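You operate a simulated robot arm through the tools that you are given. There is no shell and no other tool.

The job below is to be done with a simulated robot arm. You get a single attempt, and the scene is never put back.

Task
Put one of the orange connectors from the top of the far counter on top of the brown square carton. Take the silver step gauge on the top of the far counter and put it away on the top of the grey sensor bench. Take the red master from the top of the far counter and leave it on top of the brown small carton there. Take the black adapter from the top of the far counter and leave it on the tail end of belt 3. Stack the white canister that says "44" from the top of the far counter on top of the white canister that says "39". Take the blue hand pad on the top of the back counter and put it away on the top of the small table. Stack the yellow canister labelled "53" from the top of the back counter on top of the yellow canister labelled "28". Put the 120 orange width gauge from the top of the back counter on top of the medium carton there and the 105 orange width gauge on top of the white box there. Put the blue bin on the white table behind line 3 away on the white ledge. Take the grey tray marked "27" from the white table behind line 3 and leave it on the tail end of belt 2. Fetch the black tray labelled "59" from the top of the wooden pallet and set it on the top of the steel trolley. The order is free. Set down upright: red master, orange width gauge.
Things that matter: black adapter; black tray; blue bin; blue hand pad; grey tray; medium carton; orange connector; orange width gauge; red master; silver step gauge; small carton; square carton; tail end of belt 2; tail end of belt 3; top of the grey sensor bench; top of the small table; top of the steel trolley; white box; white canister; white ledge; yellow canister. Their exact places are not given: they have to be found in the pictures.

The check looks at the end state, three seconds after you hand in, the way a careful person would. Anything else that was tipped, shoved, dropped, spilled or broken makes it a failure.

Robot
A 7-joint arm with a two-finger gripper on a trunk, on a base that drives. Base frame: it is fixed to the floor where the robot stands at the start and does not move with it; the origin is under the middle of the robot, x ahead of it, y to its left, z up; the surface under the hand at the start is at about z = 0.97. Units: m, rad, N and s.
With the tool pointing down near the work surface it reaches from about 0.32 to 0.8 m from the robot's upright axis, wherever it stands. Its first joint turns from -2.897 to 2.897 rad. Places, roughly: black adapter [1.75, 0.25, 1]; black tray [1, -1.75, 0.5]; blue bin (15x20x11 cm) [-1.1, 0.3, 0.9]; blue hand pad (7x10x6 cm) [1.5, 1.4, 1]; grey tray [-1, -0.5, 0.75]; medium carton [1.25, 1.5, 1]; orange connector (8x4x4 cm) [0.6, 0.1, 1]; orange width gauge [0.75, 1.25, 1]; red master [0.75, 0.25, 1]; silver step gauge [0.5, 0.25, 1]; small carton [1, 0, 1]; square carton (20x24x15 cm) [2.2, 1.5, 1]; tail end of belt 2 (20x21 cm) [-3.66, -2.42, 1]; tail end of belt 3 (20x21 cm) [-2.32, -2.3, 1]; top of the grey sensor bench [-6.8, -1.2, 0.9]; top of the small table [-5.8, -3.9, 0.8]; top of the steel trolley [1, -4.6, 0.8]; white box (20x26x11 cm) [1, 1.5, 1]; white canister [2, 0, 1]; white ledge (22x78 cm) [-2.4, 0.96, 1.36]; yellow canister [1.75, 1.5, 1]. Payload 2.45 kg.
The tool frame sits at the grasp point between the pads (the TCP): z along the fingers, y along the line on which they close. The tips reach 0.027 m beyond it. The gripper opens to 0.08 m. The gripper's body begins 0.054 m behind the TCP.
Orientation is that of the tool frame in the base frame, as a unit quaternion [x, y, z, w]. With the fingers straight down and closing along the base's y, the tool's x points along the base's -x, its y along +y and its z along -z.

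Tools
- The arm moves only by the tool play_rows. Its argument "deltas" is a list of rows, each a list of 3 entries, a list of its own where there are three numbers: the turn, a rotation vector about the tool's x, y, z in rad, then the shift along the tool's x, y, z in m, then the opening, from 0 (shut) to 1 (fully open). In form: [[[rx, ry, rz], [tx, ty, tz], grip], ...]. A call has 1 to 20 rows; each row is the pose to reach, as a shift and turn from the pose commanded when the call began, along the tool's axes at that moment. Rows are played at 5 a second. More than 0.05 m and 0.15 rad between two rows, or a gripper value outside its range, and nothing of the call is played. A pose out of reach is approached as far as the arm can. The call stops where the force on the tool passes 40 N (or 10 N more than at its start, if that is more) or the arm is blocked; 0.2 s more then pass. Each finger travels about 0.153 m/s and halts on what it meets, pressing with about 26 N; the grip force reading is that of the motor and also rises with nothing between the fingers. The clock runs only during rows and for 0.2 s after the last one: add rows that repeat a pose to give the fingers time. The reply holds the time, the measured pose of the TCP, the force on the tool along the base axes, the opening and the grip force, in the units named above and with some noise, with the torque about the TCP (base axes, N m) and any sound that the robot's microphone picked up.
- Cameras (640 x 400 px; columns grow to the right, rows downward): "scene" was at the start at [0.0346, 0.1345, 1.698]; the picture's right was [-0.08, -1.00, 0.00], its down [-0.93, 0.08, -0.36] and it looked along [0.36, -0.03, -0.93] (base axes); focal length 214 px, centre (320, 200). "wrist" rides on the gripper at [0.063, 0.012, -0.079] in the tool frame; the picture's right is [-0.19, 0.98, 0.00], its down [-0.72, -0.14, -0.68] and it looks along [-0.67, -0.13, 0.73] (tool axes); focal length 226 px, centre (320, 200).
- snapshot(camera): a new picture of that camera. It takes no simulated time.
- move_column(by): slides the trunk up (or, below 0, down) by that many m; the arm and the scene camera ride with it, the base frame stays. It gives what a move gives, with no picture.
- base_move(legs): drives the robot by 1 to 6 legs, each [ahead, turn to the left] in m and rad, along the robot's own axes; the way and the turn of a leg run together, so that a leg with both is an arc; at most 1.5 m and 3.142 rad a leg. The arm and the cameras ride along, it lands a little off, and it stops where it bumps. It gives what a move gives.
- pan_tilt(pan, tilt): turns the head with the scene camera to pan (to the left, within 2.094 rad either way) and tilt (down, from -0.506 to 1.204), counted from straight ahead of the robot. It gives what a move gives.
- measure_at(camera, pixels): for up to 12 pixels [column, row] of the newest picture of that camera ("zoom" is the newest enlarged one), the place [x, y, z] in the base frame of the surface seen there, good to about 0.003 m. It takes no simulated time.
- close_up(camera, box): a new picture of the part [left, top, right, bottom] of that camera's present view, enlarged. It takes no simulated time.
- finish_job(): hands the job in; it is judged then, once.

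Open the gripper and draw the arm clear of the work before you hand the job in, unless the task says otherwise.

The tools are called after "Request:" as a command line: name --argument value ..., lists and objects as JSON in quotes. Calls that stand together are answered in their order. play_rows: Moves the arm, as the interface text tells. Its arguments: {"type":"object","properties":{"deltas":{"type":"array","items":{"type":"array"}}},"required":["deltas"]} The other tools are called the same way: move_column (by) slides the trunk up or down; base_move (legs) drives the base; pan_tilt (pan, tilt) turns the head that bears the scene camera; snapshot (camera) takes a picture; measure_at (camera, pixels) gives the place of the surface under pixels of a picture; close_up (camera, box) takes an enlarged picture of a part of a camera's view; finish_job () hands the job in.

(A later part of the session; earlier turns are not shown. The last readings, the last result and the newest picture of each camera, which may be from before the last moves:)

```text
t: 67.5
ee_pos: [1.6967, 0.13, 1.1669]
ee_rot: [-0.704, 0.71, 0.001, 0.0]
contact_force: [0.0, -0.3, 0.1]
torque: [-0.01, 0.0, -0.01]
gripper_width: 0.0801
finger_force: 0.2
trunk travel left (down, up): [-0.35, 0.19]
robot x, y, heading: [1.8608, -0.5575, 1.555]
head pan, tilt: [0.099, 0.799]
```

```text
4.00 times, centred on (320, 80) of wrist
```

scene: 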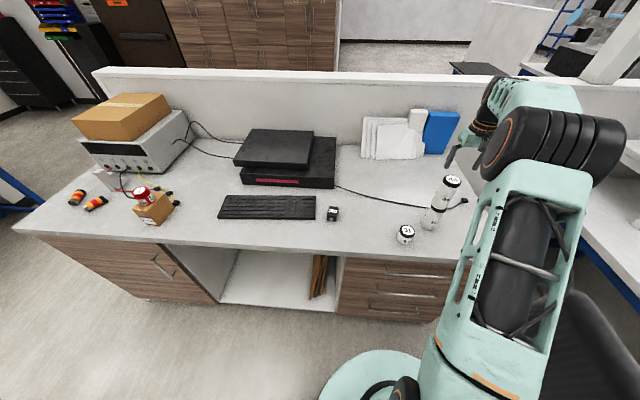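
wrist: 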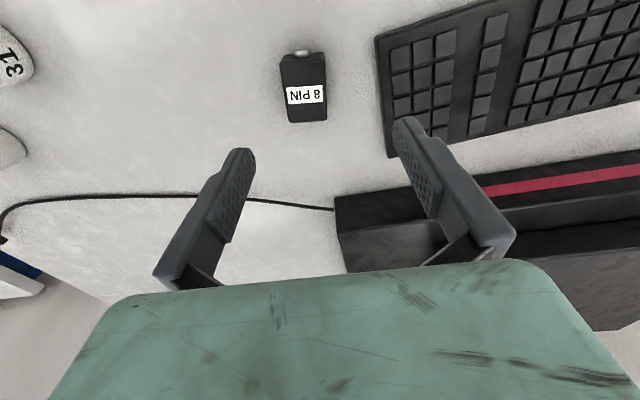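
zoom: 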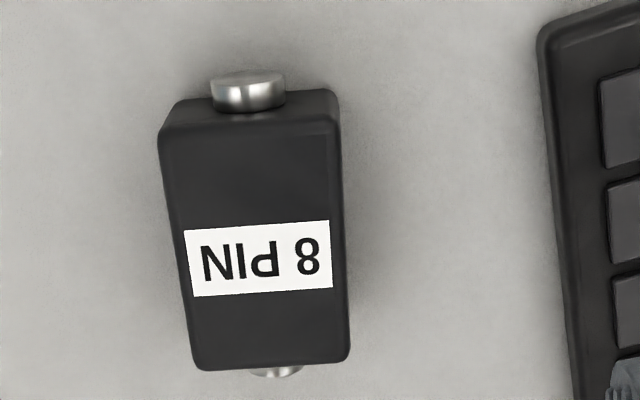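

I measure the adapter's top corners in the zoom.

Request:
measure_at --camera "zoom" --pixels '[[168, 150], [330, 140], [340, 345], [202, 360], [255, 250], [248, 95], [550, 50], [570, 300]]'

```text
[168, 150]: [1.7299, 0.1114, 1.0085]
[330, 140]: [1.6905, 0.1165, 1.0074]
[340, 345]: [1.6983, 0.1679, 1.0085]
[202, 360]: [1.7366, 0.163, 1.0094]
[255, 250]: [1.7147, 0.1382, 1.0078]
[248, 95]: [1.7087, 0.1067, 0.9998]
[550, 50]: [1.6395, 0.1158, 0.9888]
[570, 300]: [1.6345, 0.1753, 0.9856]
```

Adapter centre ≈(1.714,0.140), rotated ~8° clockwise, 4 cm wide. I turn the tool 0.13 rad about its z, centre, descend to z≈1.002 and grip.

Request:
play_rows --deltas '[[[0, 0, 0.065], [-0.005, -0.009, 0], 1], [[0, 0, 0.131], [-0.0098, -0.0171, 0.03], 1], [[0, 0, 0.131], [-0.0098, -0.0171, 0.07], 1], [[0, 0, 0.131], [-0.0098, -0.0171, 0.11], 1], [[0, 0, 0.131], [-0.0098, -0.0171, 0.14], 1], [[0, 0, 0.131], [-0.0098, -0.0171, 0.155], 1], [[0, 0, 0.131], [-0.0098, -0.0171, 0.164], 1], [[0, 0, 0.131], [-0.0098, -0.0171, 0.164], 1], [[0, 0, 0.131], [-0.0098, -0.0171, 0.164], 0.4], [[0, 0, 0.131], [-0.0098, -0.0171, 0.164], 0], [[0, 0, 0.131], [-0.0098, -0.0171, 0.164], 0], [[0, 0, 0.131], [-0.0098, -0.0171, 0.164], 0]]'

```text
t: 70.1
ee_pos: [1.7138, 0.1405, 1.0013]
ee_rot: [-0.655, 0.755, 0.0, 0.0]
contact_force: [-0.6, -0.4, -0.6]
torque: [0.02, 0.0, 0.01]
gripper_width: 0.0432
finger_force: 25.3
trunk travel left (down, up): [-0.35, 0.19]
robot x, y, heading: [1.8603, -0.554, 1.556]
head pan, tilt: [0.099, 0.799]
```

Adapter gripped (0.043). I lift to z≈1.3 and pull it closer to the robot for travel.

Request:
play_rows --deltas '[[[0, 0, 0], [0, 0, -0.04], 0], [[0, 0, 0], [0, 0, -0.08], 0], [[0, 0, 0], [0, 0, -0.12], 0], [[0, 0, 0], [0, 0, -0.16], 0], [[0, 0, 0], [0, 0, -0.2], 0], [[0, 0, 0], [0, 0, -0.24], 0], [[0, 0, 0], [0, 0, -0.28], 0], [[0, 0, 0], [0.035, -0.02, -0.29], 0], [[0, 0, 0], [0.07, -0.04, -0.29], 0], [[0, 0, 0], [0.105, -0.06, -0.29], 0], [[0, 0, 0], [0.14, -0.08, -0.29], 0], [[0, 0, 0], [0.18, -0.1, -0.29], 0], [[0, 0, 0], [0.22, -0.12, -0.29], 0], [[0, 0, 0], [0.22, -0.12, -0.29], 0]]'

Request:
snapshot --camera "wrist"

Request:
pan_tilt --pan 1.9 --tilt 0.35

Request:
snapshot --camera "scene"

```text
t: 73.1
ee_pos: [1.802, -0.0944, 1.2934]
ee_rot: [-0.656, 0.755, -0.001, 0.0]
contact_force: [-0.7, 1.5, -0.7]
torque: [0.01, 0.0, -0.01]
gripper_width: 0.0433
finger_force: 26.1
trunk travel left (down, up): [-0.35, 0.19]
robot x, y, heading: [1.8627, -0.5547, 1.559]
head pan, tilt: [0.099, 0.799]
```

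```text
taken
```

wrist: 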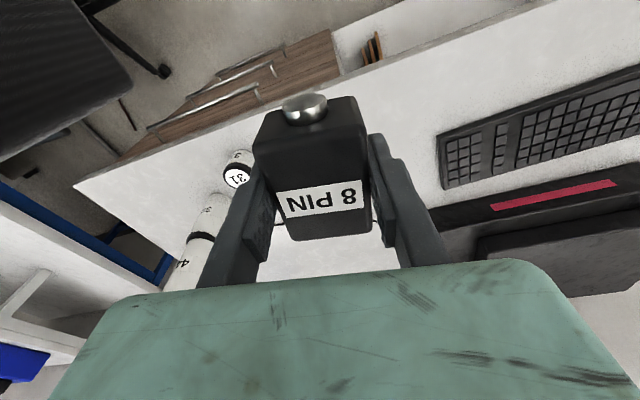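

```text
t: 74.9
ee_pos: [1.8007, -0.0952, 1.2943]
ee_rot: [-0.655, 0.755, 0.001, 0.0]
contact_force: [0.5, 0.3, -1.2]
torque: [0.0, -0.01, 0.01]
gripper_width: 0.0432
finger_force: 25.8
trunk travel left (down, up): [-0.35, 0.19]
robot x, y, heading: [1.8604, -0.5559, 1.56]
head pan, tilt: [1.901, 0.351]
```

```text
taken
```

scene: 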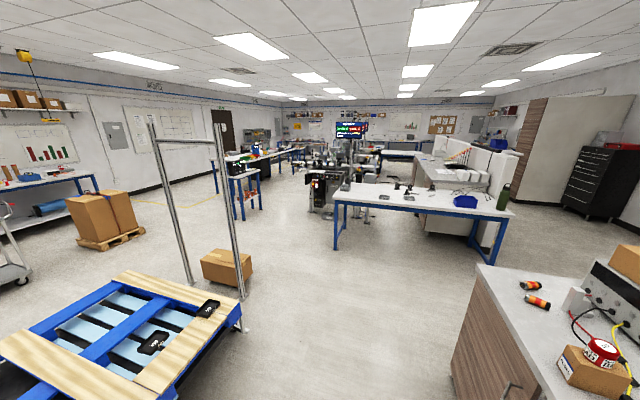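

The adapter hangs firmly. This view looks down the room to −x; I enlarge the line/table region and measure landmarks.

Request:
close_up --camera "scene" --box '[200, 100, 540, 312]'

Request:
measure_at --camera "scene" --pixels '[[337, 248], [497, 262], [333, 190], [512, 217], [360, 182], [240, 296], [195, 282], [228, 285], [238, 330], [465, 201], [205, 308], [155, 343]]'

```text
1.88 times, centred on (370, 206) of scene
```

zoom: 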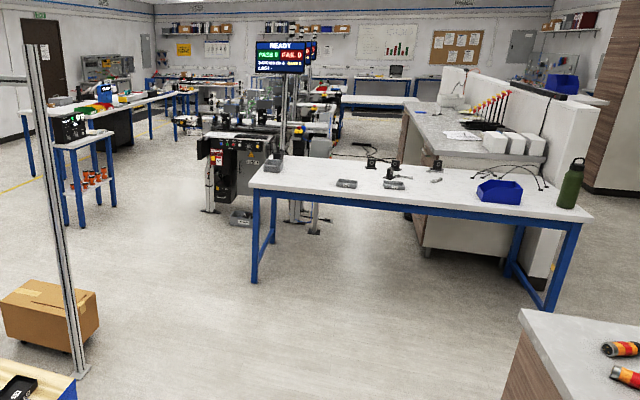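

```text
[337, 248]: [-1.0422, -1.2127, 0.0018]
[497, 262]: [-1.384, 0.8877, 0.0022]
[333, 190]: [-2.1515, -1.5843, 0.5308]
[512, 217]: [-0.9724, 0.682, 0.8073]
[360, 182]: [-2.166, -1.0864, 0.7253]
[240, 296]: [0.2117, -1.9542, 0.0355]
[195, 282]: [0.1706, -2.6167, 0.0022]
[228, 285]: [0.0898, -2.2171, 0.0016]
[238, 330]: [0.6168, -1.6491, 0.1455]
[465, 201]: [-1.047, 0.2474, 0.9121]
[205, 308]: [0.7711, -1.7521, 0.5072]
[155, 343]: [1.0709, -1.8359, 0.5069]
```

White table spans y≈−1.25…0.7 with front edge x≈−0.95; posts stand at (0.21,−1.95) and (0.17,−2.6). I drive to about (−0.7,−2.0) to view the lines' tail ends.

Request:
base_move --legs '[[0, 1.84], [1.4, 0], [0.73, 0], [0, 0.8], [0.9, 0], [0, -0.9]]'

Request:
pan_tilt --pan 0.3 --tilt 0.4

Request:
snapshot --camera "scene"

```text
t: 99.0
ee_pos: [-1.0687, -2.0514, 1.2943]
ee_rot: [1.0, 0.018, 0.0, 0.001]
contact_force: [-0.2, 0.5, -0.4]
torque: [0.02, -0.01, 0.0]
gripper_width: 0.0433
finger_force: 25.8
trunk travel left (down, up): [-0.35, 0.19]
robot x, y, heading: [-0.6248, -1.9093, -2.972]
head pan, tilt: [1.901, 0.351]
```

```text
t: 100.6
ee_pos: [-1.068, -2.0525, 1.2942]
ee_rot: [1.0, 0.018, 0.0, 0.0]
contact_force: [-0.2, -0.4, -1.2]
torque: [0.0, 0.01, 0.0]
gripper_width: 0.0431
finger_force: 26.1
trunk travel left (down, up): [-0.35, 0.19]
robot x, y, heading: [-0.6247, -1.9112, -2.973]
head pan, tilt: [0.3, 0.4]
```

```text
taken
```

scene: 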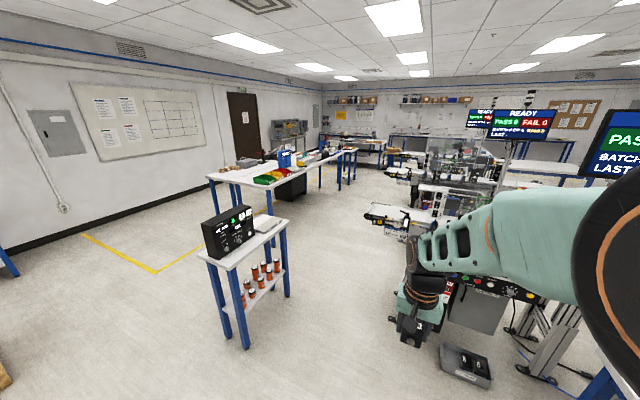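

The tail ends of the belts appear near [400,215]; a stand is at ~[240,270]. I enlarge and measure.

Request:
close_up --camera "scene" --box '[340, 120, 540, 245]'

Request:
measure_at --camera "scene" --pixels '[[395, 212], [385, 220], [400, 170], [240, 345], [285, 295], [215, 300], [465, 368], [405, 210], [420, 230], [230, 245], [205, 180], [265, 213]]'

```text
3.20 times, centred on (440, 182) of scene
```

zoom: 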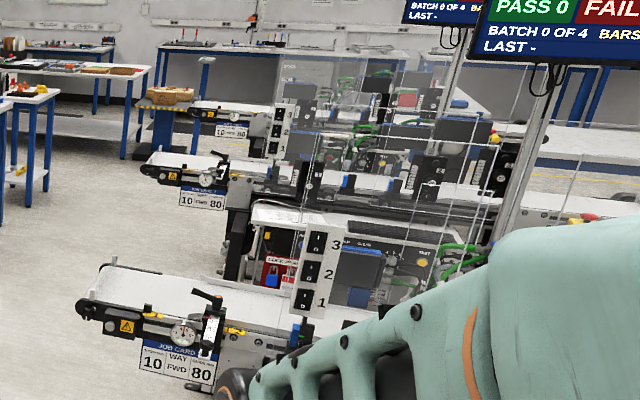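

```text
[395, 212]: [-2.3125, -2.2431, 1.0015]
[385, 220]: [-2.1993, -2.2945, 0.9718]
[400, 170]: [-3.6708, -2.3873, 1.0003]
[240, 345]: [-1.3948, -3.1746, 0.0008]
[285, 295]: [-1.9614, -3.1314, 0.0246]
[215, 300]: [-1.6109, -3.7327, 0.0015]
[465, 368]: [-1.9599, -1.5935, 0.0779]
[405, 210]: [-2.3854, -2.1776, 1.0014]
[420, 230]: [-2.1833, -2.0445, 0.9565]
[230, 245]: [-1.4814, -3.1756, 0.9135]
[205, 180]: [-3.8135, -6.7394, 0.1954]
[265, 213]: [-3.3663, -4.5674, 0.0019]
```

Belt 3 tail end surface is at ≈(−2.31,−2.27,1.00). I drive to about (−1.73,−2.38) facing −x, east of the belt end.

Request:
base_move --legs '[[0, 0.242], [1.2, 0], [0, -0.41]]'

Request:
snapshot --camera "wrist"

Request:
pan_tilt --pan 0.3 --tilt 0.7

Request:
snapshot --camera "scene"

```text
t: 108.8
ee_pos: [-2.1852, -2.4439, 1.2946]
ee_rot: [0.998, -0.069, 0.0, 0.0]
contact_force: [-0.1, 0.2, -1.5]
torque: [-0.03, 0.0, -0.04]
gripper_width: 0.0432
finger_force: 26.4
trunk travel left (down, up): [-0.35, 0.19]
robot x, y, heading: [-1.7234, -2.3831, 3.129]
head pan, tilt: [0.3, 0.4]
```

```text
taken
```

wrist: 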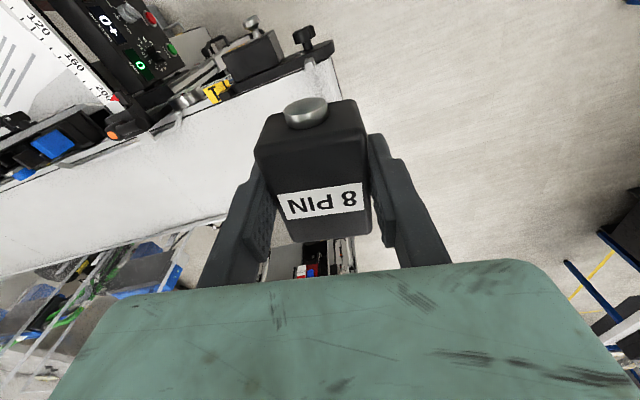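

```text
t: 109.6
ee_pos: [-2.1858, -2.4459, 1.2944]
ee_rot: [0.998, -0.069, 0.0, 0.0]
contact_force: [0.5, 0.4, -0.7]
torque: [-0.02, 0.0, -0.01]
gripper_width: 0.0432
finger_force: 25.7
trunk travel left (down, up): [-0.35, 0.19]
robot x, y, heading: [-1.7268, -2.3857, 3.133]
head pan, tilt: [0.3, 0.7]
```

```text
taken
```

scene: 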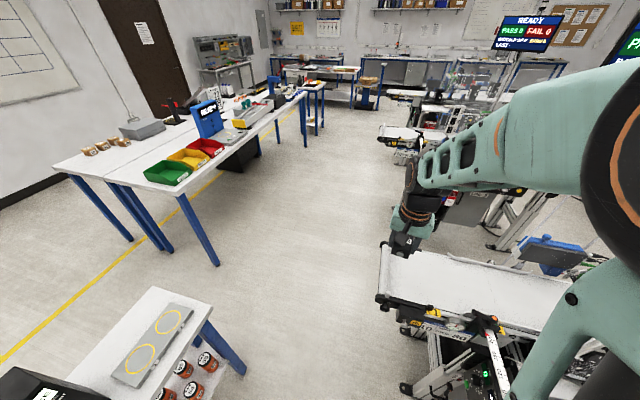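

The belt's end is seen around [385,252]–[390,300]. I measure the belt surface edges.

Request:
measure_at --camera "scene" --pixels '[[392, 255], [392, 290], [440, 262], [440, 300], [480, 270], [475, 310], [384, 270], [430, 312], [455, 325], [490, 320]]'

Request:
close_up --camera "scene" --box '[360, 225, 560, 350]'

```text
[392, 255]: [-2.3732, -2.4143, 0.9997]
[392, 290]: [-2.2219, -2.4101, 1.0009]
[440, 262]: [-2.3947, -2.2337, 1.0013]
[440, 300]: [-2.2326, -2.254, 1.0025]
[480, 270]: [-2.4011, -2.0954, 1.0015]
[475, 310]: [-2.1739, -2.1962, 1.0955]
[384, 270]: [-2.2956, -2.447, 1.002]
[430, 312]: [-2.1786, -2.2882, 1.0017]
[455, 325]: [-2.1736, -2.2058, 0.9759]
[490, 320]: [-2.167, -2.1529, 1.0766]
```

```text
3.20 times, centred on (460, 288) of scene
```

zoom: 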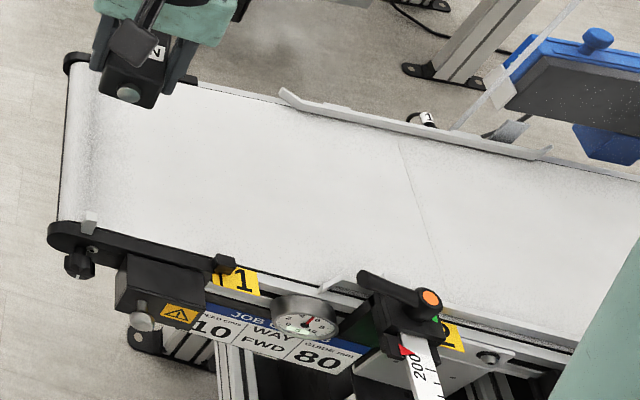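

Belt surface spans x≈−2.43…−2.2 from y≈−2.44 up, z≈1.0015. I move the adapter over (−2.32,−2.30) and lower it to TCP z≈1.034.

Request:
play_rows --deltas '[[[0, 0, 0], [-0.037, -0.031, 0], 0], [[0, 0, 0], [-0.075, -0.062, 0], 0], [[0, 0, 0], [-0.113, -0.094, 0], 0], [[0, 0, 0], [-0.153, -0.126, 0], 0], [[0, 0, 0], [-0.153, -0.126, 0.04], 0], [[0, 0, 0], [-0.153, -0.126, 0.08], 0], [[0, 0, 0], [-0.153, -0.126, 0.12], 0], [[0, 0, 0], [-0.153, -0.126, 0.16], 0], [[0, 0, 0], [-0.153, -0.126, 0.2], 0], [[0, 0, 0], [-0.153, -0.126, 0.235], 0], [[0, 0, 0], [-0.153, -0.126, 0.255], 0], [[0, 0, 0], [-0.153, -0.126, 0.26], 0], [[0, 0, 0], [-0.153, -0.126, 0.26], 0]]'

Request:
snapshot --camera "wrist"

```text
refused: row 4 steps farther than a row can; nothing moved
```

```text
taken
```

wrist: 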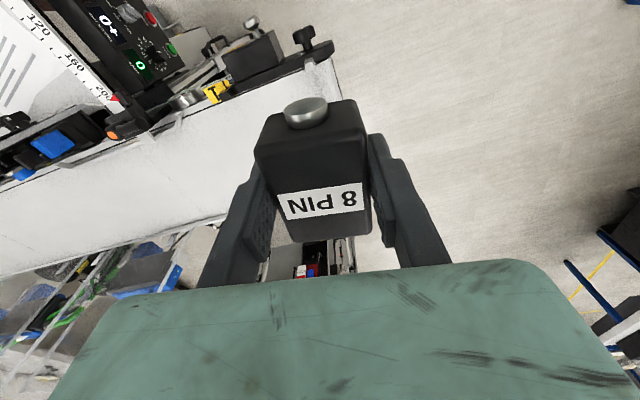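

The fourth step was just over 5 cm; I replay it with smaller steps.

Request:
play_rows --deltas '[[[0, 0, 0], [-0.031, -0.025, 0], 0], [[0, 0, 0], [-0.062, -0.05, 0], 0], [[0, 0, 0], [-0.093, -0.076, 0], 0], [[0, 0, 0], [-0.124, -0.101, 0], 0], [[0, 0, 0], [-0.153, -0.126, 0], 0], [[0, 0, 0], [-0.153, -0.126, 0.04], 0], [[0, 0, 0], [-0.153, -0.126, 0.08], 0], [[0, 0, 0], [-0.153, -0.126, 0.12], 0], [[0, 0, 0], [-0.153, -0.126, 0.16], 0], [[0, 0, 0], [-0.153, -0.126, 0.2], 0], [[0, 0, 0], [-0.153, -0.126, 0.235], 0], [[0, 0, 0], [-0.153, -0.126, 0.255], 0], [[0, 0, 0], [-0.153, -0.126, 0.26], 0], [[0, 0, 0], [-0.153, -0.126, 0.26], 0]]'

Request:
snapshot --camera "wrist"

```text
t: 112.6
ee_pos: [-2.3208, -2.2999, 1.0337]
ee_rot: [0.998, -0.068, 0.0, 0.0]
contact_force: [0.2, -0.8, -1.0]
torque: [-0.02, -0.01, 0.0]
gripper_width: 0.0434
finger_force: 26.3
trunk travel left (down, up): [-0.35, 0.19]
robot x, y, heading: [-1.726, -2.3821, 3.132]
head pan, tilt: [0.3, 0.7]
```

```text
taken
```

wrist: 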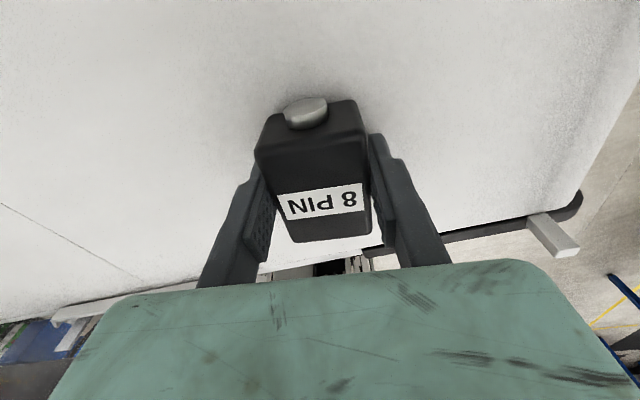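

It hovers just above the belt surface well inside its edges. I lower ~3 mm to contact.

Request:
play_rows --deltas '[[[0, 0, 0], [0, 0, 0.0015], 0], [[0, 0, 0], [0, 0, 0.003], 0], [[0, 0, 0], [0, 0, 0.003], 0]]'

```text
t: 113.4
ee_pos: [-2.3196, -2.2995, 1.031]
ee_rot: [0.998, -0.069, 0.0, -0.001]
contact_force: [-0.4, 0.5, -0.2]
torque: [0.03, -0.02, -0.01]
gripper_width: 0.043
finger_force: 26.2
trunk travel left (down, up): [-0.35, 0.19]
robot x, y, heading: [-1.7265, -2.3866, 3.133]
head pan, tilt: [0.3, 0.7]
```

Force is near zero; one more mm, then open and rise.

Request:
play_rows --deltas '[[[0, 0, 0], [0, 0, 0.001], 0], [[0, 0, 0], [0, 0, 0.001], 0], [[0, 0, 0], [0, 0, 0.001], 0.5], [[0, 0, 0], [0, 0, 0.001], 1], [[0, 0, 0], [0, 0, 0.001], 1], [[0, 0, 0], [0, 0, -0.04], 1], [[0, 0, 0], [0, 0, -0.08], 1], [[0, 0, 0], [0, 0, -0.12], 1], [[0, 0, 0], [0, 0, -0.16], 1], [[0, 0, 0], [0, 0, -0.2], 1], [[0, 0, 0], [0, 0, -0.25], 1]]'

Request:
snapshot --camera "wrist"

```text
t: 115.8
ee_pos: [-2.3173, -2.2996, 1.2819]
ee_rot: [0.998, -0.068, -0.001, 0.0]
contact_force: [0.0, -0.1, 0.1]
torque: [-0.03, 0.03, -0.01]
gripper_width: 0.0801
finger_force: 0.0
trunk travel left (down, up): [-0.35, 0.19]
robot x, y, heading: [-1.7274, -2.3844, 3.132]
head pan, tilt: [0.3, 0.7]
```

```text
taken
```

wrist: 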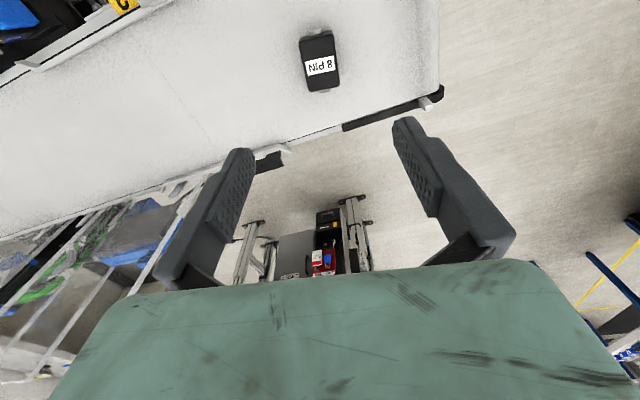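

The adapter rests on belt 3's tail end. Next the grey tray 27: retract the hand a bit and drive round to the east side of the white table, facing it.

Request:
play_rows --deltas '[[[0, 0, 0], [0.04, 0, 0], 1], [[0, 0, 0], [0.08, 0, 0], 1], [[0, 0, 0], [0.12, 0, 0], 1], [[0, 0, 0], [0.15, 0, 0], 1]]'

Request:
base_move --legs '[[0, -2.688], [1.36, 0], [0, 1.09], [1.4, 0], [0, 1.61]]'

Request:
pan_tilt --pan 0.0 --tilt 0.8

Request:
snapshot --camera "scene"

Request:
snapshot --camera "wrist"

```text
t: 116.8
ee_pos: [-2.1691, -2.3202, 1.2822]
ee_rot: [0.998, -0.069, 0.0, 0.0]
contact_force: [0.0, 0.5, -0.4]
torque: [0.01, 0.03, 0.05]
gripper_width: 0.0799
finger_force: 0.0
trunk travel left (down, up): [-0.35, 0.19]
robot x, y, heading: [-1.7229, -2.3849, 3.128]
head pan, tilt: [0.3, 0.7]
```

```text
t: 143.5
ee_pos: [-0.8519, -0.3384, 1.2815]
ee_rot: [0.997, -0.077, 0.001, 0.001]
contact_force: [-0.2, 0.2, 0.4]
torque: [0.04, -0.03, -0.03]
gripper_width: 0.08
finger_force: 0.0
trunk travel left (down, up): [-0.35, 0.19]
robot x, y, heading: [-0.4081, -0.4119, 3.113]
head pan, tilt: [0.3, 0.7]
```

```text
t: 144.3
ee_pos: [-0.8543, -0.3391, 1.2813]
ee_rot: [0.997, -0.076, 0.0, 0.0]
contact_force: [-0.2, -0.2, 0.0]
torque: [0.0, 0.03, 0.01]
gripper_width: 0.0801
finger_force: 0.2
trunk travel left (down, up): [-0.35, 0.19]
robot x, y, heading: [-0.4069, -0.4064, 3.116]
head pan, tilt: [0.0, 0.799]
```

```text
taken
```

scene: 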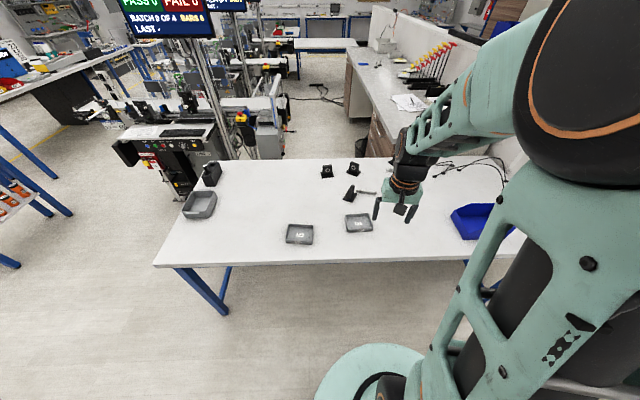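

```text
taken
```

wrist: 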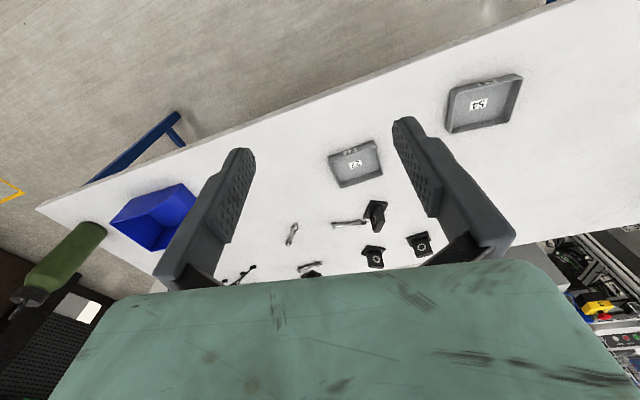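

The wrist view shows trays at ~[355,163] and [484,103], the blue bin at ~[160,215]. I enlarge to read the labels.

Request:
close_up --camera "wrist" --box '[310, 60, 540, 204]'

Request:
close_up --camera "scene" --box '[160, 150, 400, 300]'

```text
2.78 times, centred on (425, 132) of wrist
```

zoom: 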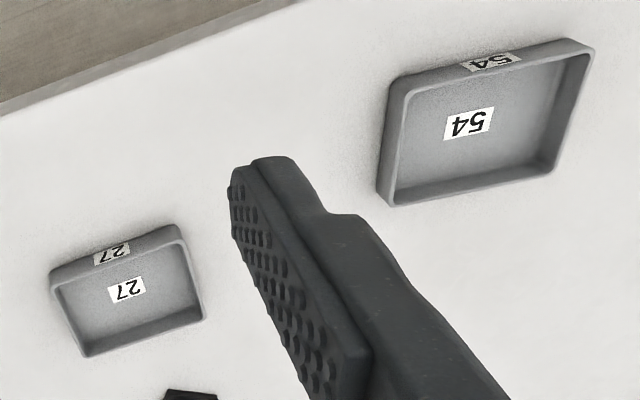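

```text
2.67 times, centred on (280, 225) of scene
```

zoom: 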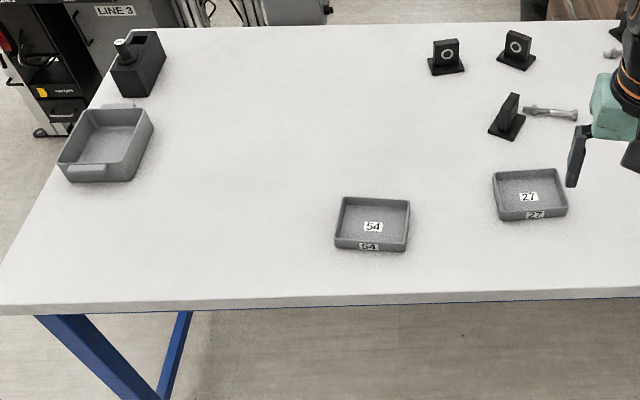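

Tray 27 is the nearer-to-centre one at ~[358,223] scene / [355,163] wrist. I measure its rim corners in the wrist view.

Request:
close_up --camera "wrist" --box '[300, 120, 420, 195]'

Request:
measure_at --camera "zoom" --pixels '[[152, 184], [400, 108], [440, 275], [210, 350], [290, 230], [270, 145], [175, 270], [425, 190], [320, 320], [285, 190]]'

```text
5.33 times, centred on (360, 158) of wrist
```

zoom: 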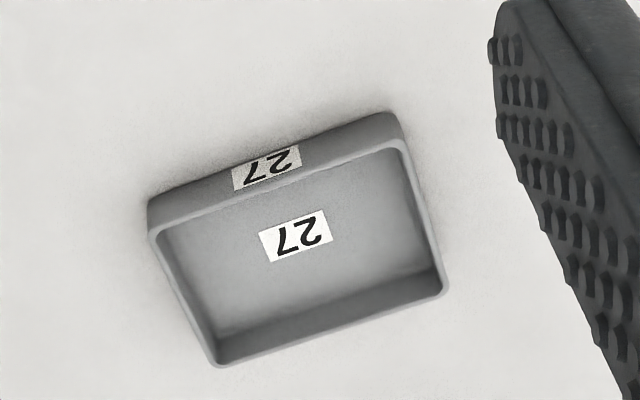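

```text
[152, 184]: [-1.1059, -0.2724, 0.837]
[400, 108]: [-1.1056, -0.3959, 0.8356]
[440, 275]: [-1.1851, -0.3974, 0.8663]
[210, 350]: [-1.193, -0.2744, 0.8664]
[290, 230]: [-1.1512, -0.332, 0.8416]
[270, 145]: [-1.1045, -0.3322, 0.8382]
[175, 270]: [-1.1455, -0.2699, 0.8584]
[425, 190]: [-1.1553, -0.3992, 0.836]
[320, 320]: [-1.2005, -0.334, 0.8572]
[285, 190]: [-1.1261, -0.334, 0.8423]
```

Tray 27: x −1.105…−1.20, y −0.397…−0.27, rim z≈0.867, table 0.836; it's wider than the gripper, so I'll pinch its side wall. I drive 0.12 m closer, and square the tool.

Request:
base_move --legs '[[0.12, 0]]'

Request:
play_rows --deltas '[[[0, 0, -0.08], [0, 0, 0], 1], [[0, 0, -0.15], [0, 0, 0], 1], [[0, 0, -0.15], [0, 0, 0], 1]]'

Request:
snapshot --camera "wrist"

```text
t: 145.6
ee_pos: [-0.9752, -0.3352, 1.2811]
ee_rot: [0.997, -0.075, 0.001, 0.0]
contact_force: [-0.4, 1.0, -0.5]
torque: [0.03, -0.06, 0.0]
gripper_width: 0.0799
finger_force: 0.1
trunk travel left (down, up): [-0.35, 0.19]
robot x, y, heading: [-0.5262, -0.4062, 3.119]
head pan, tilt: [0.0, 0.799]
```

```text
t: 146.4
ee_pos: [-0.9723, -0.3358, 1.2804]
ee_rot: [1.0, 0.0, 0.001, 0.0]
contact_force: [-0.1, 0.6, 0.0]
torque: [0.0, -0.01, -0.02]
gripper_width: 0.08
finger_force: 0.0
trunk travel left (down, up): [-0.35, 0.19]
robot x, y, heading: [-0.5266, -0.407, 3.117]
head pan, tilt: [0.0, 0.799]
```

```text
taken
```

wrist: 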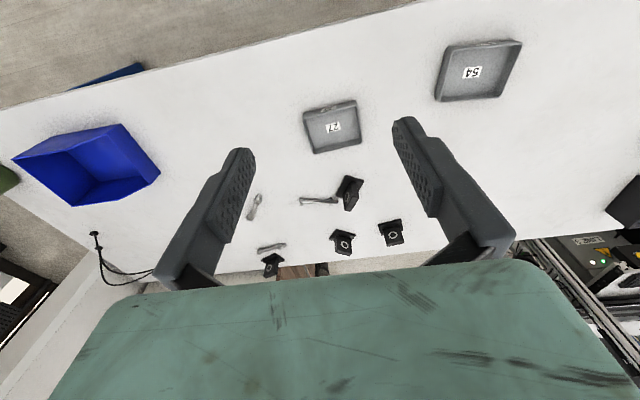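

Tool is now squared (x along base +x, y along −y). I move above the tray's right wall at (−1.15,−0.273) and lower to z≈1.0, then look.

Request:
play_rows --deltas '[[[0, 0, 0], [-0.036, -0.013, 0.02], 1], [[0, 0, 0], [-0.072, -0.026, 0.04], 1], [[0, 0, 0], [-0.108, -0.039, 0.06], 1], [[0, 0, 0], [-0.144, -0.052, 0.08], 1], [[0, 0, 0], [-0.178, -0.063, 0.1], 1], [[0, 0, 0], [-0.178, -0.063, 0.145], 1], [[0, 0, 0], [-0.178, -0.063, 0.19], 1], [[0, 0, 0], [-0.178, -0.063, 0.235], 1], [[0, 0, 0], [-0.178, -0.063, 0.28], 1], [[0, 0, 0], [-0.178, -0.063, 0.28], 1]]'

Request:
snapshot --camera "wrist"

```text
t: 148.6
ee_pos: [-1.1506, -0.2724, 1.0011]
ee_rot: [1.0, 0.0, 0.0, 0.0]
contact_force: [-0.4, 0.5, 0.5]
torque: [-0.02, 0.01, 0.03]
gripper_width: 0.0803
finger_force: 0.0
trunk travel left (down, up): [-0.35, 0.19]
robot x, y, heading: [-0.5295, -0.405, 3.117]
head pan, tilt: [0.0, 0.799]
```

```text
taken
```

wrist: 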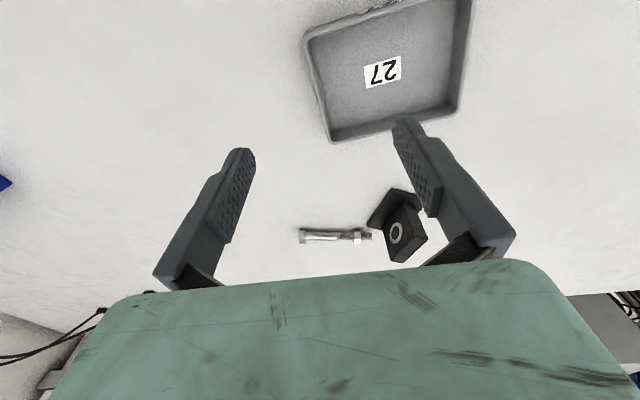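

The tray's left-in-picture wall runs from ~[306,40] to [330,138]. I measure it and the nearby block and bolt.

Request:
measure_at --camera "wrist" --pixels '[[306, 50], [311, 75], [318, 100], [325, 125], [304, 75], [309, 100], [322, 100], [335, 100], [335, 236], [385, 205], [400, 195], [455, 110]]'

Request:
close_up --camera "wrist" --box '[260, 20, 420, 120]'

```text
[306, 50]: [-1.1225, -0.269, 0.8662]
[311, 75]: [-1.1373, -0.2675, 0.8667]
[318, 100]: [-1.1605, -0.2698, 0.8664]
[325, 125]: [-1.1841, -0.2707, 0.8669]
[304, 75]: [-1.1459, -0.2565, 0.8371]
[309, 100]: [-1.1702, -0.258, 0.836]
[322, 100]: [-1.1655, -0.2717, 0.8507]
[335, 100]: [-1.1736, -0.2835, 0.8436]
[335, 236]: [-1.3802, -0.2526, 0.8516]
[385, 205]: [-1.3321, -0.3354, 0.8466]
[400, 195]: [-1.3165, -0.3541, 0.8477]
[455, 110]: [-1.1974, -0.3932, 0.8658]
```

```text
4.00 times, centred on (340, 70) of wrist
```

zoom: 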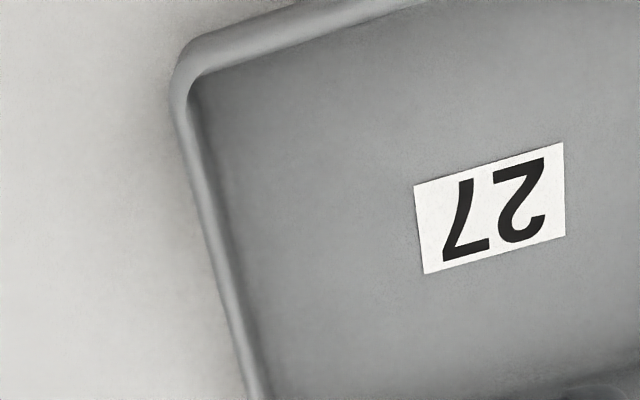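

Rim centre y≈−0.270, floor inside z≈0.843. I descend to TCP z≈0.875 (tips 5 mm above the tray floor) and close on the wall.

Request:
play_rows --deltas '[[[0, 0, 0], [0, -0.0025, 0.04], 1], [[0, 0, 0], [0, -0.0025, 0.08], 1], [[0, 0, 0], [0, -0.0025, 0.11], 0.7], [[0, 0, 0], [0, -0.0025, 0.1255], 0.5], [[0, 0, 0], [0, -0.0025, 0.1255], 0.3], [[0, 0, 0], [0, -0.0025, 0.1255], 0], [[0, 0, 0], [0, -0.0025, 0.1255], 0], [[0, 0, 0], [0, -0.0025, 0.1255], 0]]'

Request:
snapshot --camera "wrist"

```text
t: 150.4
ee_pos: [-1.1505, -0.27, 0.8757]
ee_rot: [1.0, 0.0, 0.001, 0.0]
contact_force: [0.5, 0.7, -0.8]
torque: [0.02, 0.02, -0.01]
gripper_width: 0.0062
finger_force: 26.5
trunk travel left (down, up): [-0.35, 0.19]
robot x, y, heading: [-0.5289, -0.4054, 3.122]
head pan, tilt: [0.0, 0.799]
```

```text
taken
```

wrist: 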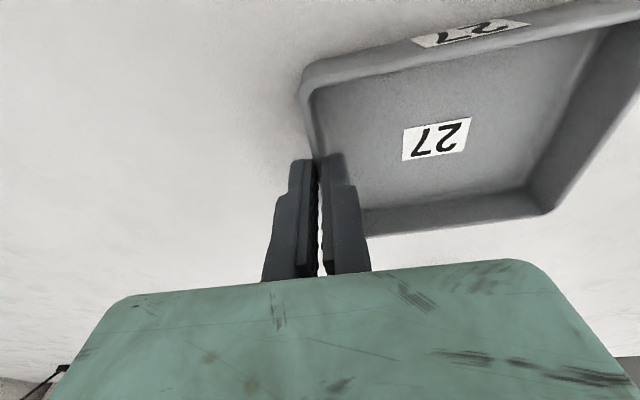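

Wall gripped (6 mm). I lift to z≈1.2 and pull back toward the robot.

Request:
play_rows --deltas '[[[0, 0, 0], [0, 0, -0.02], 0], [[0, 0, 0], [0, 0, -0.05], 0], [[0, 0, 0], [0, 0, -0.09], 0], [[0, 0, 0], [0, 0, -0.13], 0], [[0, 0, 0], [0, 0, -0.17], 0], [[0, 0, 0], [0, 0, -0.21], 0], [[0, 0, 0], [0, 0, -0.25], 0], [[0, 0, 0], [0, 0, -0.29], 0], [[0, 0, 0], [0, 0, -0.33], 0], [[0, 0, 0], [0.04, 0, -0.34], 0], [[0, 0, 0], [0.08, 0, -0.34], 0], [[0, 0, 0], [0.12, 0, -0.34], 0], [[0, 0, 0], [0.16, 0, -0.34], 0], [[0, 0, 0], [0.16, 0, -0.34], 0]]'

Request:
snapshot --camera "wrist"

```text
t: 153.4
ee_pos: [-0.993, -0.2701, 1.2158]
ee_rot: [1.0, 0.0, 0.0, -0.001]
contact_force: [0.6, 0.1, -0.1]
torque: [0.04, 0.01, -0.02]
gripper_width: 0.0059
finger_force: 26.3
trunk travel left (down, up): [-0.35, 0.19]
robot x, y, heading: [-0.5315, -0.4078, 3.119]
head pan, tilt: [0.0, 0.799]
```

```text
taken
```

wrist: 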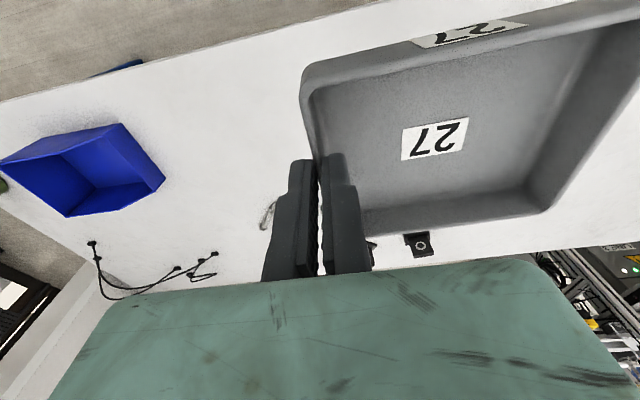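

The tray hangs level. Before navigating gaps I look down beside the robot to judge the base's size.

Request:
pan_tilt --pan 1.2 --tilt 1.2

Request:
snapshot --camera "scene"

```text
t: 154.8
ee_pos: [-0.9922, -0.2696, 1.2152]
ee_rot: [1.0, 0.0, -0.001, -0.001]
contact_force: [-0.5, 0.2, -1.2]
torque: [0.04, -0.01, -0.01]
gripper_width: 0.0061
finger_force: 26.2
trunk travel left (down, up): [-0.35, 0.19]
robot x, y, heading: [-0.5301, -0.4049, 3.116]
head pan, tilt: [1.201, 1.201]
```

```text
taken
```

scene: 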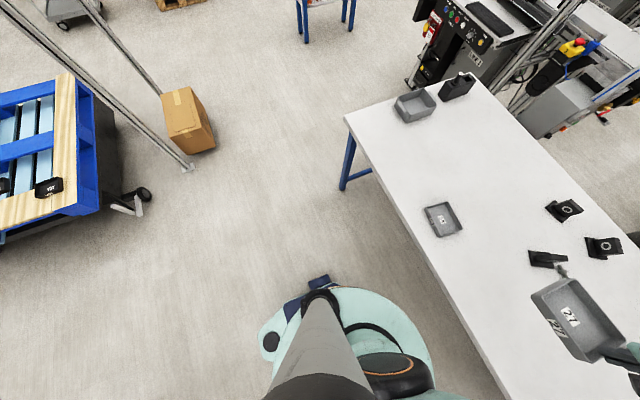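

A lower base part with a wheel is visible at ~[270,338] and a blue piece at [320,282]. I measure them.

Request:
measure_at --camera "scene" --pixels '[[268, 340], [260, 345], [272, 322], [320, 280], [300, 310], [345, 292], [290, 300], [262, 360], [440, 250], [395, 250], [345, 120], [348, 188]]'

```text
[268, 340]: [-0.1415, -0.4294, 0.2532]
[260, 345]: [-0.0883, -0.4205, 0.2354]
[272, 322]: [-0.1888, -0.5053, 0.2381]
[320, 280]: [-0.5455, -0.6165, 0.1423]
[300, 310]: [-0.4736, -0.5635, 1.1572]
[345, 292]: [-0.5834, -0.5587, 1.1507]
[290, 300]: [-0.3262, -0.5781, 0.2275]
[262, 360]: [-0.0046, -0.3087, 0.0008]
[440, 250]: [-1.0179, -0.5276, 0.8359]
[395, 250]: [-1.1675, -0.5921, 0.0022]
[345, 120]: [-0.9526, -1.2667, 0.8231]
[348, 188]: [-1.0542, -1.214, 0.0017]
```

The base tail extends ~0.45 m behind and ~0.22 m to the sides. I drive the tray south past the table and then west-southwest through the gap between belt 3's tail and the stand.

Request:
base_move --legs '[[0, 1.484], [1.0, 0], [0.957, 0], [0, -1.13]]'

Request:
pan_tilt --pan 0.2 --tilt 0.6

Request:
snapshot --camera "scene"

```text
t: 171.2
ee_pos: [-1.1832, -2.4016, 1.215]
ee_rot: [0.982, 0.191, -0.001, 0.0]
contact_force: [1.0, 0.6, -1.1]
torque: [0.05, 0.0, -0.03]
gripper_width: 0.0059
finger_force: 26.4
trunk travel left (down, up): [-0.35, 0.19]
robot x, y, heading: [-0.7022, -2.3538, -2.778]
head pan, tilt: [1.201, 1.201]
```

```text
t: 172.5
ee_pos: [-1.1835, -2.4028, 1.2148]
ee_rot: [0.982, 0.191, -0.002, 0.0]
contact_force: [-0.4, 0.0, -0.4]
torque: [0.05, 0.02, 0.01]
gripper_width: 0.0061
finger_force: 26.0
trunk travel left (down, up): [-0.35, 0.19]
robot x, y, heading: [-0.6994, -2.3565, -2.784]
head pan, tilt: [0.201, 0.6]
```

```text
taken
```

scene: 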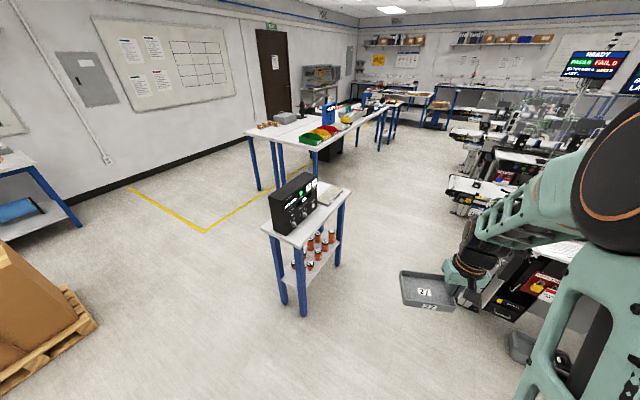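

I see the stand at [305,240] and the belts' tail ends right of [450,185]. I measure the gap and belt 2's tail.

Request:
measure_at --camera "scene" --pixels '[[303, 314], [337, 266], [282, 300], [347, 195], [452, 185], [449, 192], [455, 150], [453, 135], [395, 250], [312, 172], [345, 330], [390, 140]]'

Request:
close_up --camera "scene" --box '[400, 90, 560, 190]'

```text
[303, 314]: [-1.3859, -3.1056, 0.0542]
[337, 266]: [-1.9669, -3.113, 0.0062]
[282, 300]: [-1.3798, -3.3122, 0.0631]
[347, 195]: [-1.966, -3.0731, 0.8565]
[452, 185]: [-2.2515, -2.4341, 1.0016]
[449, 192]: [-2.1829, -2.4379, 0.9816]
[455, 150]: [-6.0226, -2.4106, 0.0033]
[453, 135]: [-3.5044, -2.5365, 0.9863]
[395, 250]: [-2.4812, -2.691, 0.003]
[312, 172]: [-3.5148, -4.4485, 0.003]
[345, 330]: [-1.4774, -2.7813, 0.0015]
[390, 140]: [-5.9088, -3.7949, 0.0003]
```

```text
4.00 times, centred on (480, 140) of scene
```

zoom: 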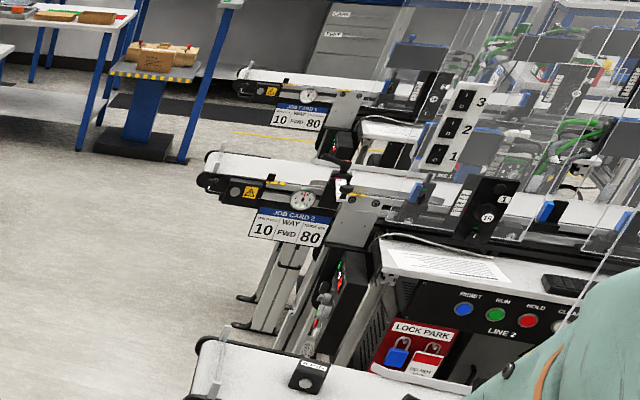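

The gap is 0.66 m wide against ~0.45 m robot width. I drive through its middle, on to about (−3.62,−3.0), and turn north to face belt 2's tail.

Request:
base_move --legs '[[0, -0.07], [1.4, 0], [0.95, 0], [0, -0.28], [0.67, 0], [0, -1.57]]'

Request:
pan_tilt --pan 0.0 --tilt 0.8

Request:
snapshot --camera "scene"

Request:
snapshot --camera "wrist"

```text
t: 192.7
ee_pos: [-3.5036, -2.5695, 1.2146]
ee_rot: [0.72, -0.694, 0.0, 0.0]
contact_force: [-0.6, -1.0, -0.5]
torque: [-0.02, -0.04, -0.04]
gripper_width: 0.0063
finger_force: 26.3
trunk travel left (down, up): [-0.35, 0.19]
robot x, y, heading: [-3.621, -3.037, 1.585]
head pan, tilt: [0.201, 0.6]
```

```text
t: 193.4
ee_pos: [-3.5033, -2.5687, 1.2153]
ee_rot: [0.72, -0.694, 0.0, 0.001]
contact_force: [-0.3, 0.6, -1.1]
torque: [-0.04, -0.07, 0.0]
gripper_width: 0.006
finger_force: 26.2
trunk travel left (down, up): [-0.35, 0.19]
robot x, y, heading: [-3.6217, -3.0359, 1.579]
head pan, tilt: [0.0, 0.799]
```

```text
taken
```

scene: 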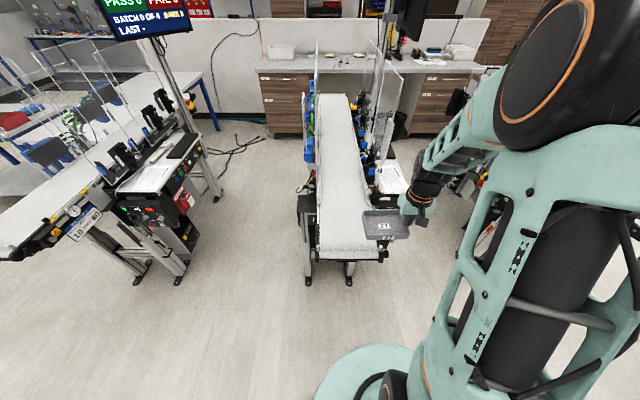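

```text
taken
```

wrist: 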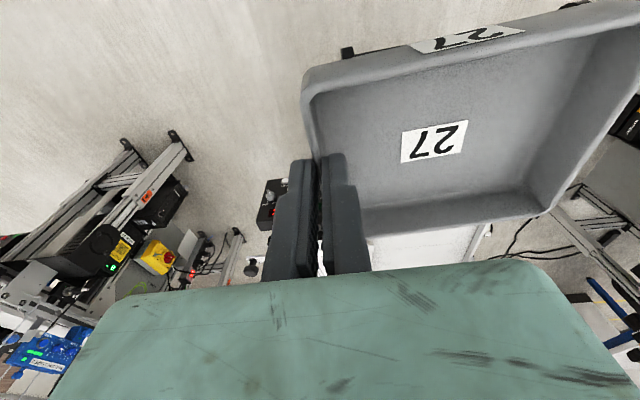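

Belt 2 runs ahead at [318–378, 95–255]. I measure its edges.

Request:
measure_at --camera "scene" --pixels '[[322, 248], [372, 248], [320, 225], [358, 225], [320, 200], [357, 200], [319, 180], [345, 235], [345, 252], [316, 215], [345, 215], [312, 180]]'

Request:
close_up --camera "scene" --box '[270, 150, 430, 270]'

```text
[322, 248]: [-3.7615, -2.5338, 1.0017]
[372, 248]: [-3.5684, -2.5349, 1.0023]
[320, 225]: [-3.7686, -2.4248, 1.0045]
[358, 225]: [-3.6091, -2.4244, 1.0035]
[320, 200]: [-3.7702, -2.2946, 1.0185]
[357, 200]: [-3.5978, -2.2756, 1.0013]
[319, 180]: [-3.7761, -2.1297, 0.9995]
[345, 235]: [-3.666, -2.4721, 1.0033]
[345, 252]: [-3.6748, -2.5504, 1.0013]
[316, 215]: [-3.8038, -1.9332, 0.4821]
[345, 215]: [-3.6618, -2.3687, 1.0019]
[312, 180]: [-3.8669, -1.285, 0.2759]
```

```text
3.33 times, centred on (350, 210) of scene
```

zoom: 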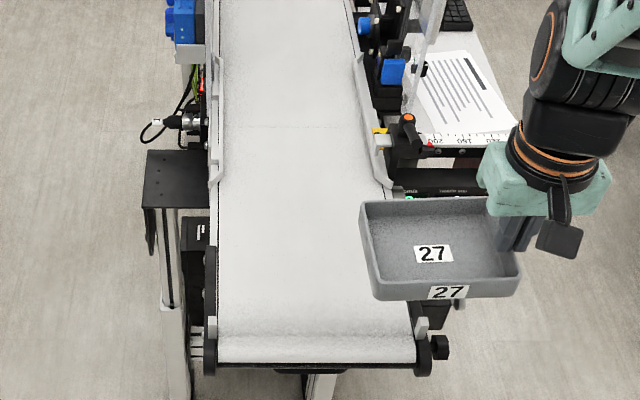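

Belt 2 surface: x −3.77…−3.56, end y≈−2.55, z≈1.002. I move the tray centre to (−3.665,−2.43) and lower to just above the belt.

Request:
play_rows --deltas '[[[0, 0, 0], [-0.036, 0.023, 0], 0], [[0, 0, 0], [-0.072, 0.046, 0], 0], [[0, 0, 0], [-0.108, 0.069, 0], 0], [[0, 0, 0], [-0.1445, 0.0927, 0], 0], [[0, 0, 0], [-0.1445, 0.0927, 0.04], 0], [[0, 0, 0], [-0.1445, 0.0927, 0.08], 0], [[0, 0, 0], [-0.1445, 0.0927, 0.12], 0], [[0, 0, 0], [-0.1445, 0.0927, 0.15], 0], [[0, 0, 0], [-0.1445, 0.0927, 0.165], 0], [[0, 0, 0], [-0.1445, 0.0927, 0.165], 0]]'

Request:
snapshot --camera "wrist"

Request:
close_up --camera "scene" --box '[270, 150, 430, 270]'

```text
t: 195.6
ee_pos: [-3.601, -2.4287, 1.051]
ee_rot: [0.72, -0.694, 0.0, 0.0]
contact_force: [0.7, 0.2, -1.3]
torque: [-0.02, -0.04, -0.01]
gripper_width: 0.006
finger_force: 26.1
trunk travel left (down, up): [-0.35, 0.19]
robot x, y, heading: [-3.6218, -3.0384, 1.58]
head pan, tilt: [0.0, 0.799]
```

```text
taken
```

wrist: 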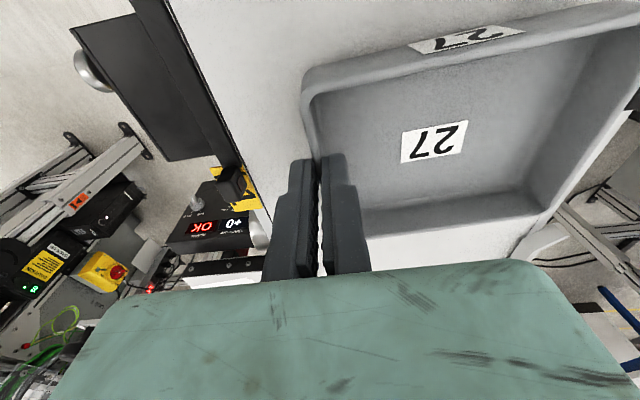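

```text
3.33 times, centred on (350, 210) of scene
```

zoom: 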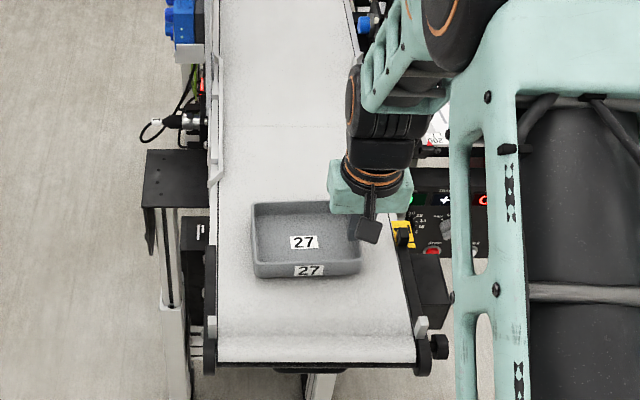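

The tray is over the belt, centred well. I lower ~9 mm to contact.

Request:
play_rows --deltas '[[[0, 0, 0], [0, 0, 0.005], 0], [[0, 0, 0], [0, 0, 0.008], 0], [[0, 0, 0], [0, 0, 0.0095], 0], [[0, 0, 0], [0, 0, 0.0095], 0]]'

```text
t: 196.6
ee_pos: [-3.6018, -2.429, 1.0398]
ee_rot: [0.72, -0.694, 0.0, 0.0]
contact_force: [0.5, -0.4, 0.4]
torque: [0.04, -0.03, -0.04]
gripper_width: 0.0062
finger_force: 25.7
trunk travel left (down, up): [-0.35, 0.19]
robot x, y, heading: [-3.6223, -3.0375, 1.585]
head pan, tilt: [0.0, 0.799]
```

Contact is made. I open to 40% and rise straight up, then check.

Request:
play_rows --deltas '[[[0, 0, 0], [0, 0, 0], 0.2], [[0, 0, 0], [0, 0, 0], 0.4], [[0, 0, 0], [0, 0, 0], 0.4], [[0, 0, 0], [0, 0, -0.03], 0.4], [[0, 0, 0], [0, 0, -0.07], 0.4], [[0, 0, 0], [0, 0, -0.11], 0.6], [[0, 0, 0], [0, 0, -0.15], 1], [[0, 0, 0], [0, 0, -0.19], 1], [[0, 0, 0], [0, 0, -0.23], 1]]'

Request:
snapshot --camera "wrist"

Request:
close_up --camera "scene" --box '[270, 150, 430, 270]'

```text
t: 198.6
ee_pos: [-3.601, -2.4294, 1.2726]
ee_rot: [0.72, -0.694, 0.0, 0.0]
contact_force: [-0.9, -0.2, -0.2]
torque: [0.04, -0.03, 0.0]
gripper_width: 0.0798
finger_force: 0.1
trunk travel left (down, up): [-0.35, 0.19]
robot x, y, heading: [-3.623, -3.0408, 1.587]
head pan, tilt: [0.0, 0.799]
```

```text
taken
```

wrist: 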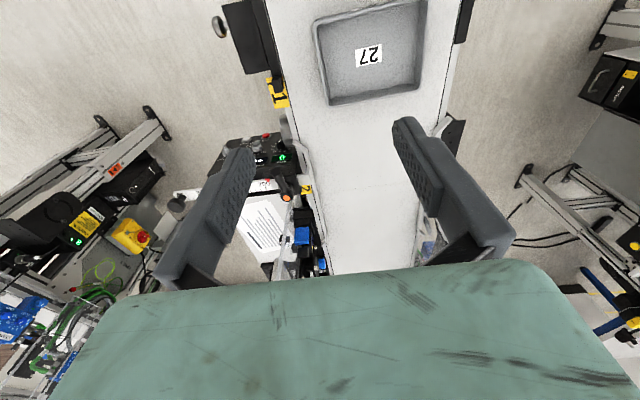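

```text
3.33 times, centred on (350, 210) of scene
```

zoom: 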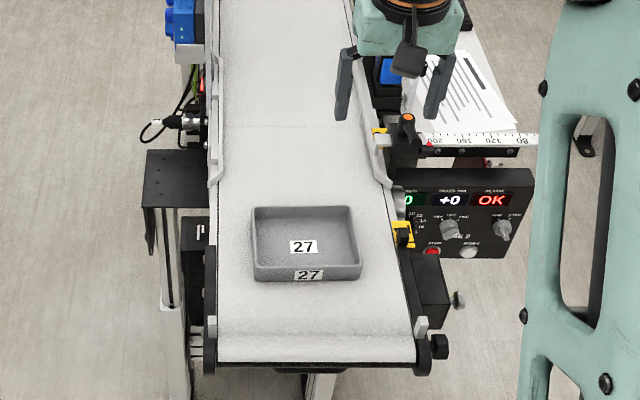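

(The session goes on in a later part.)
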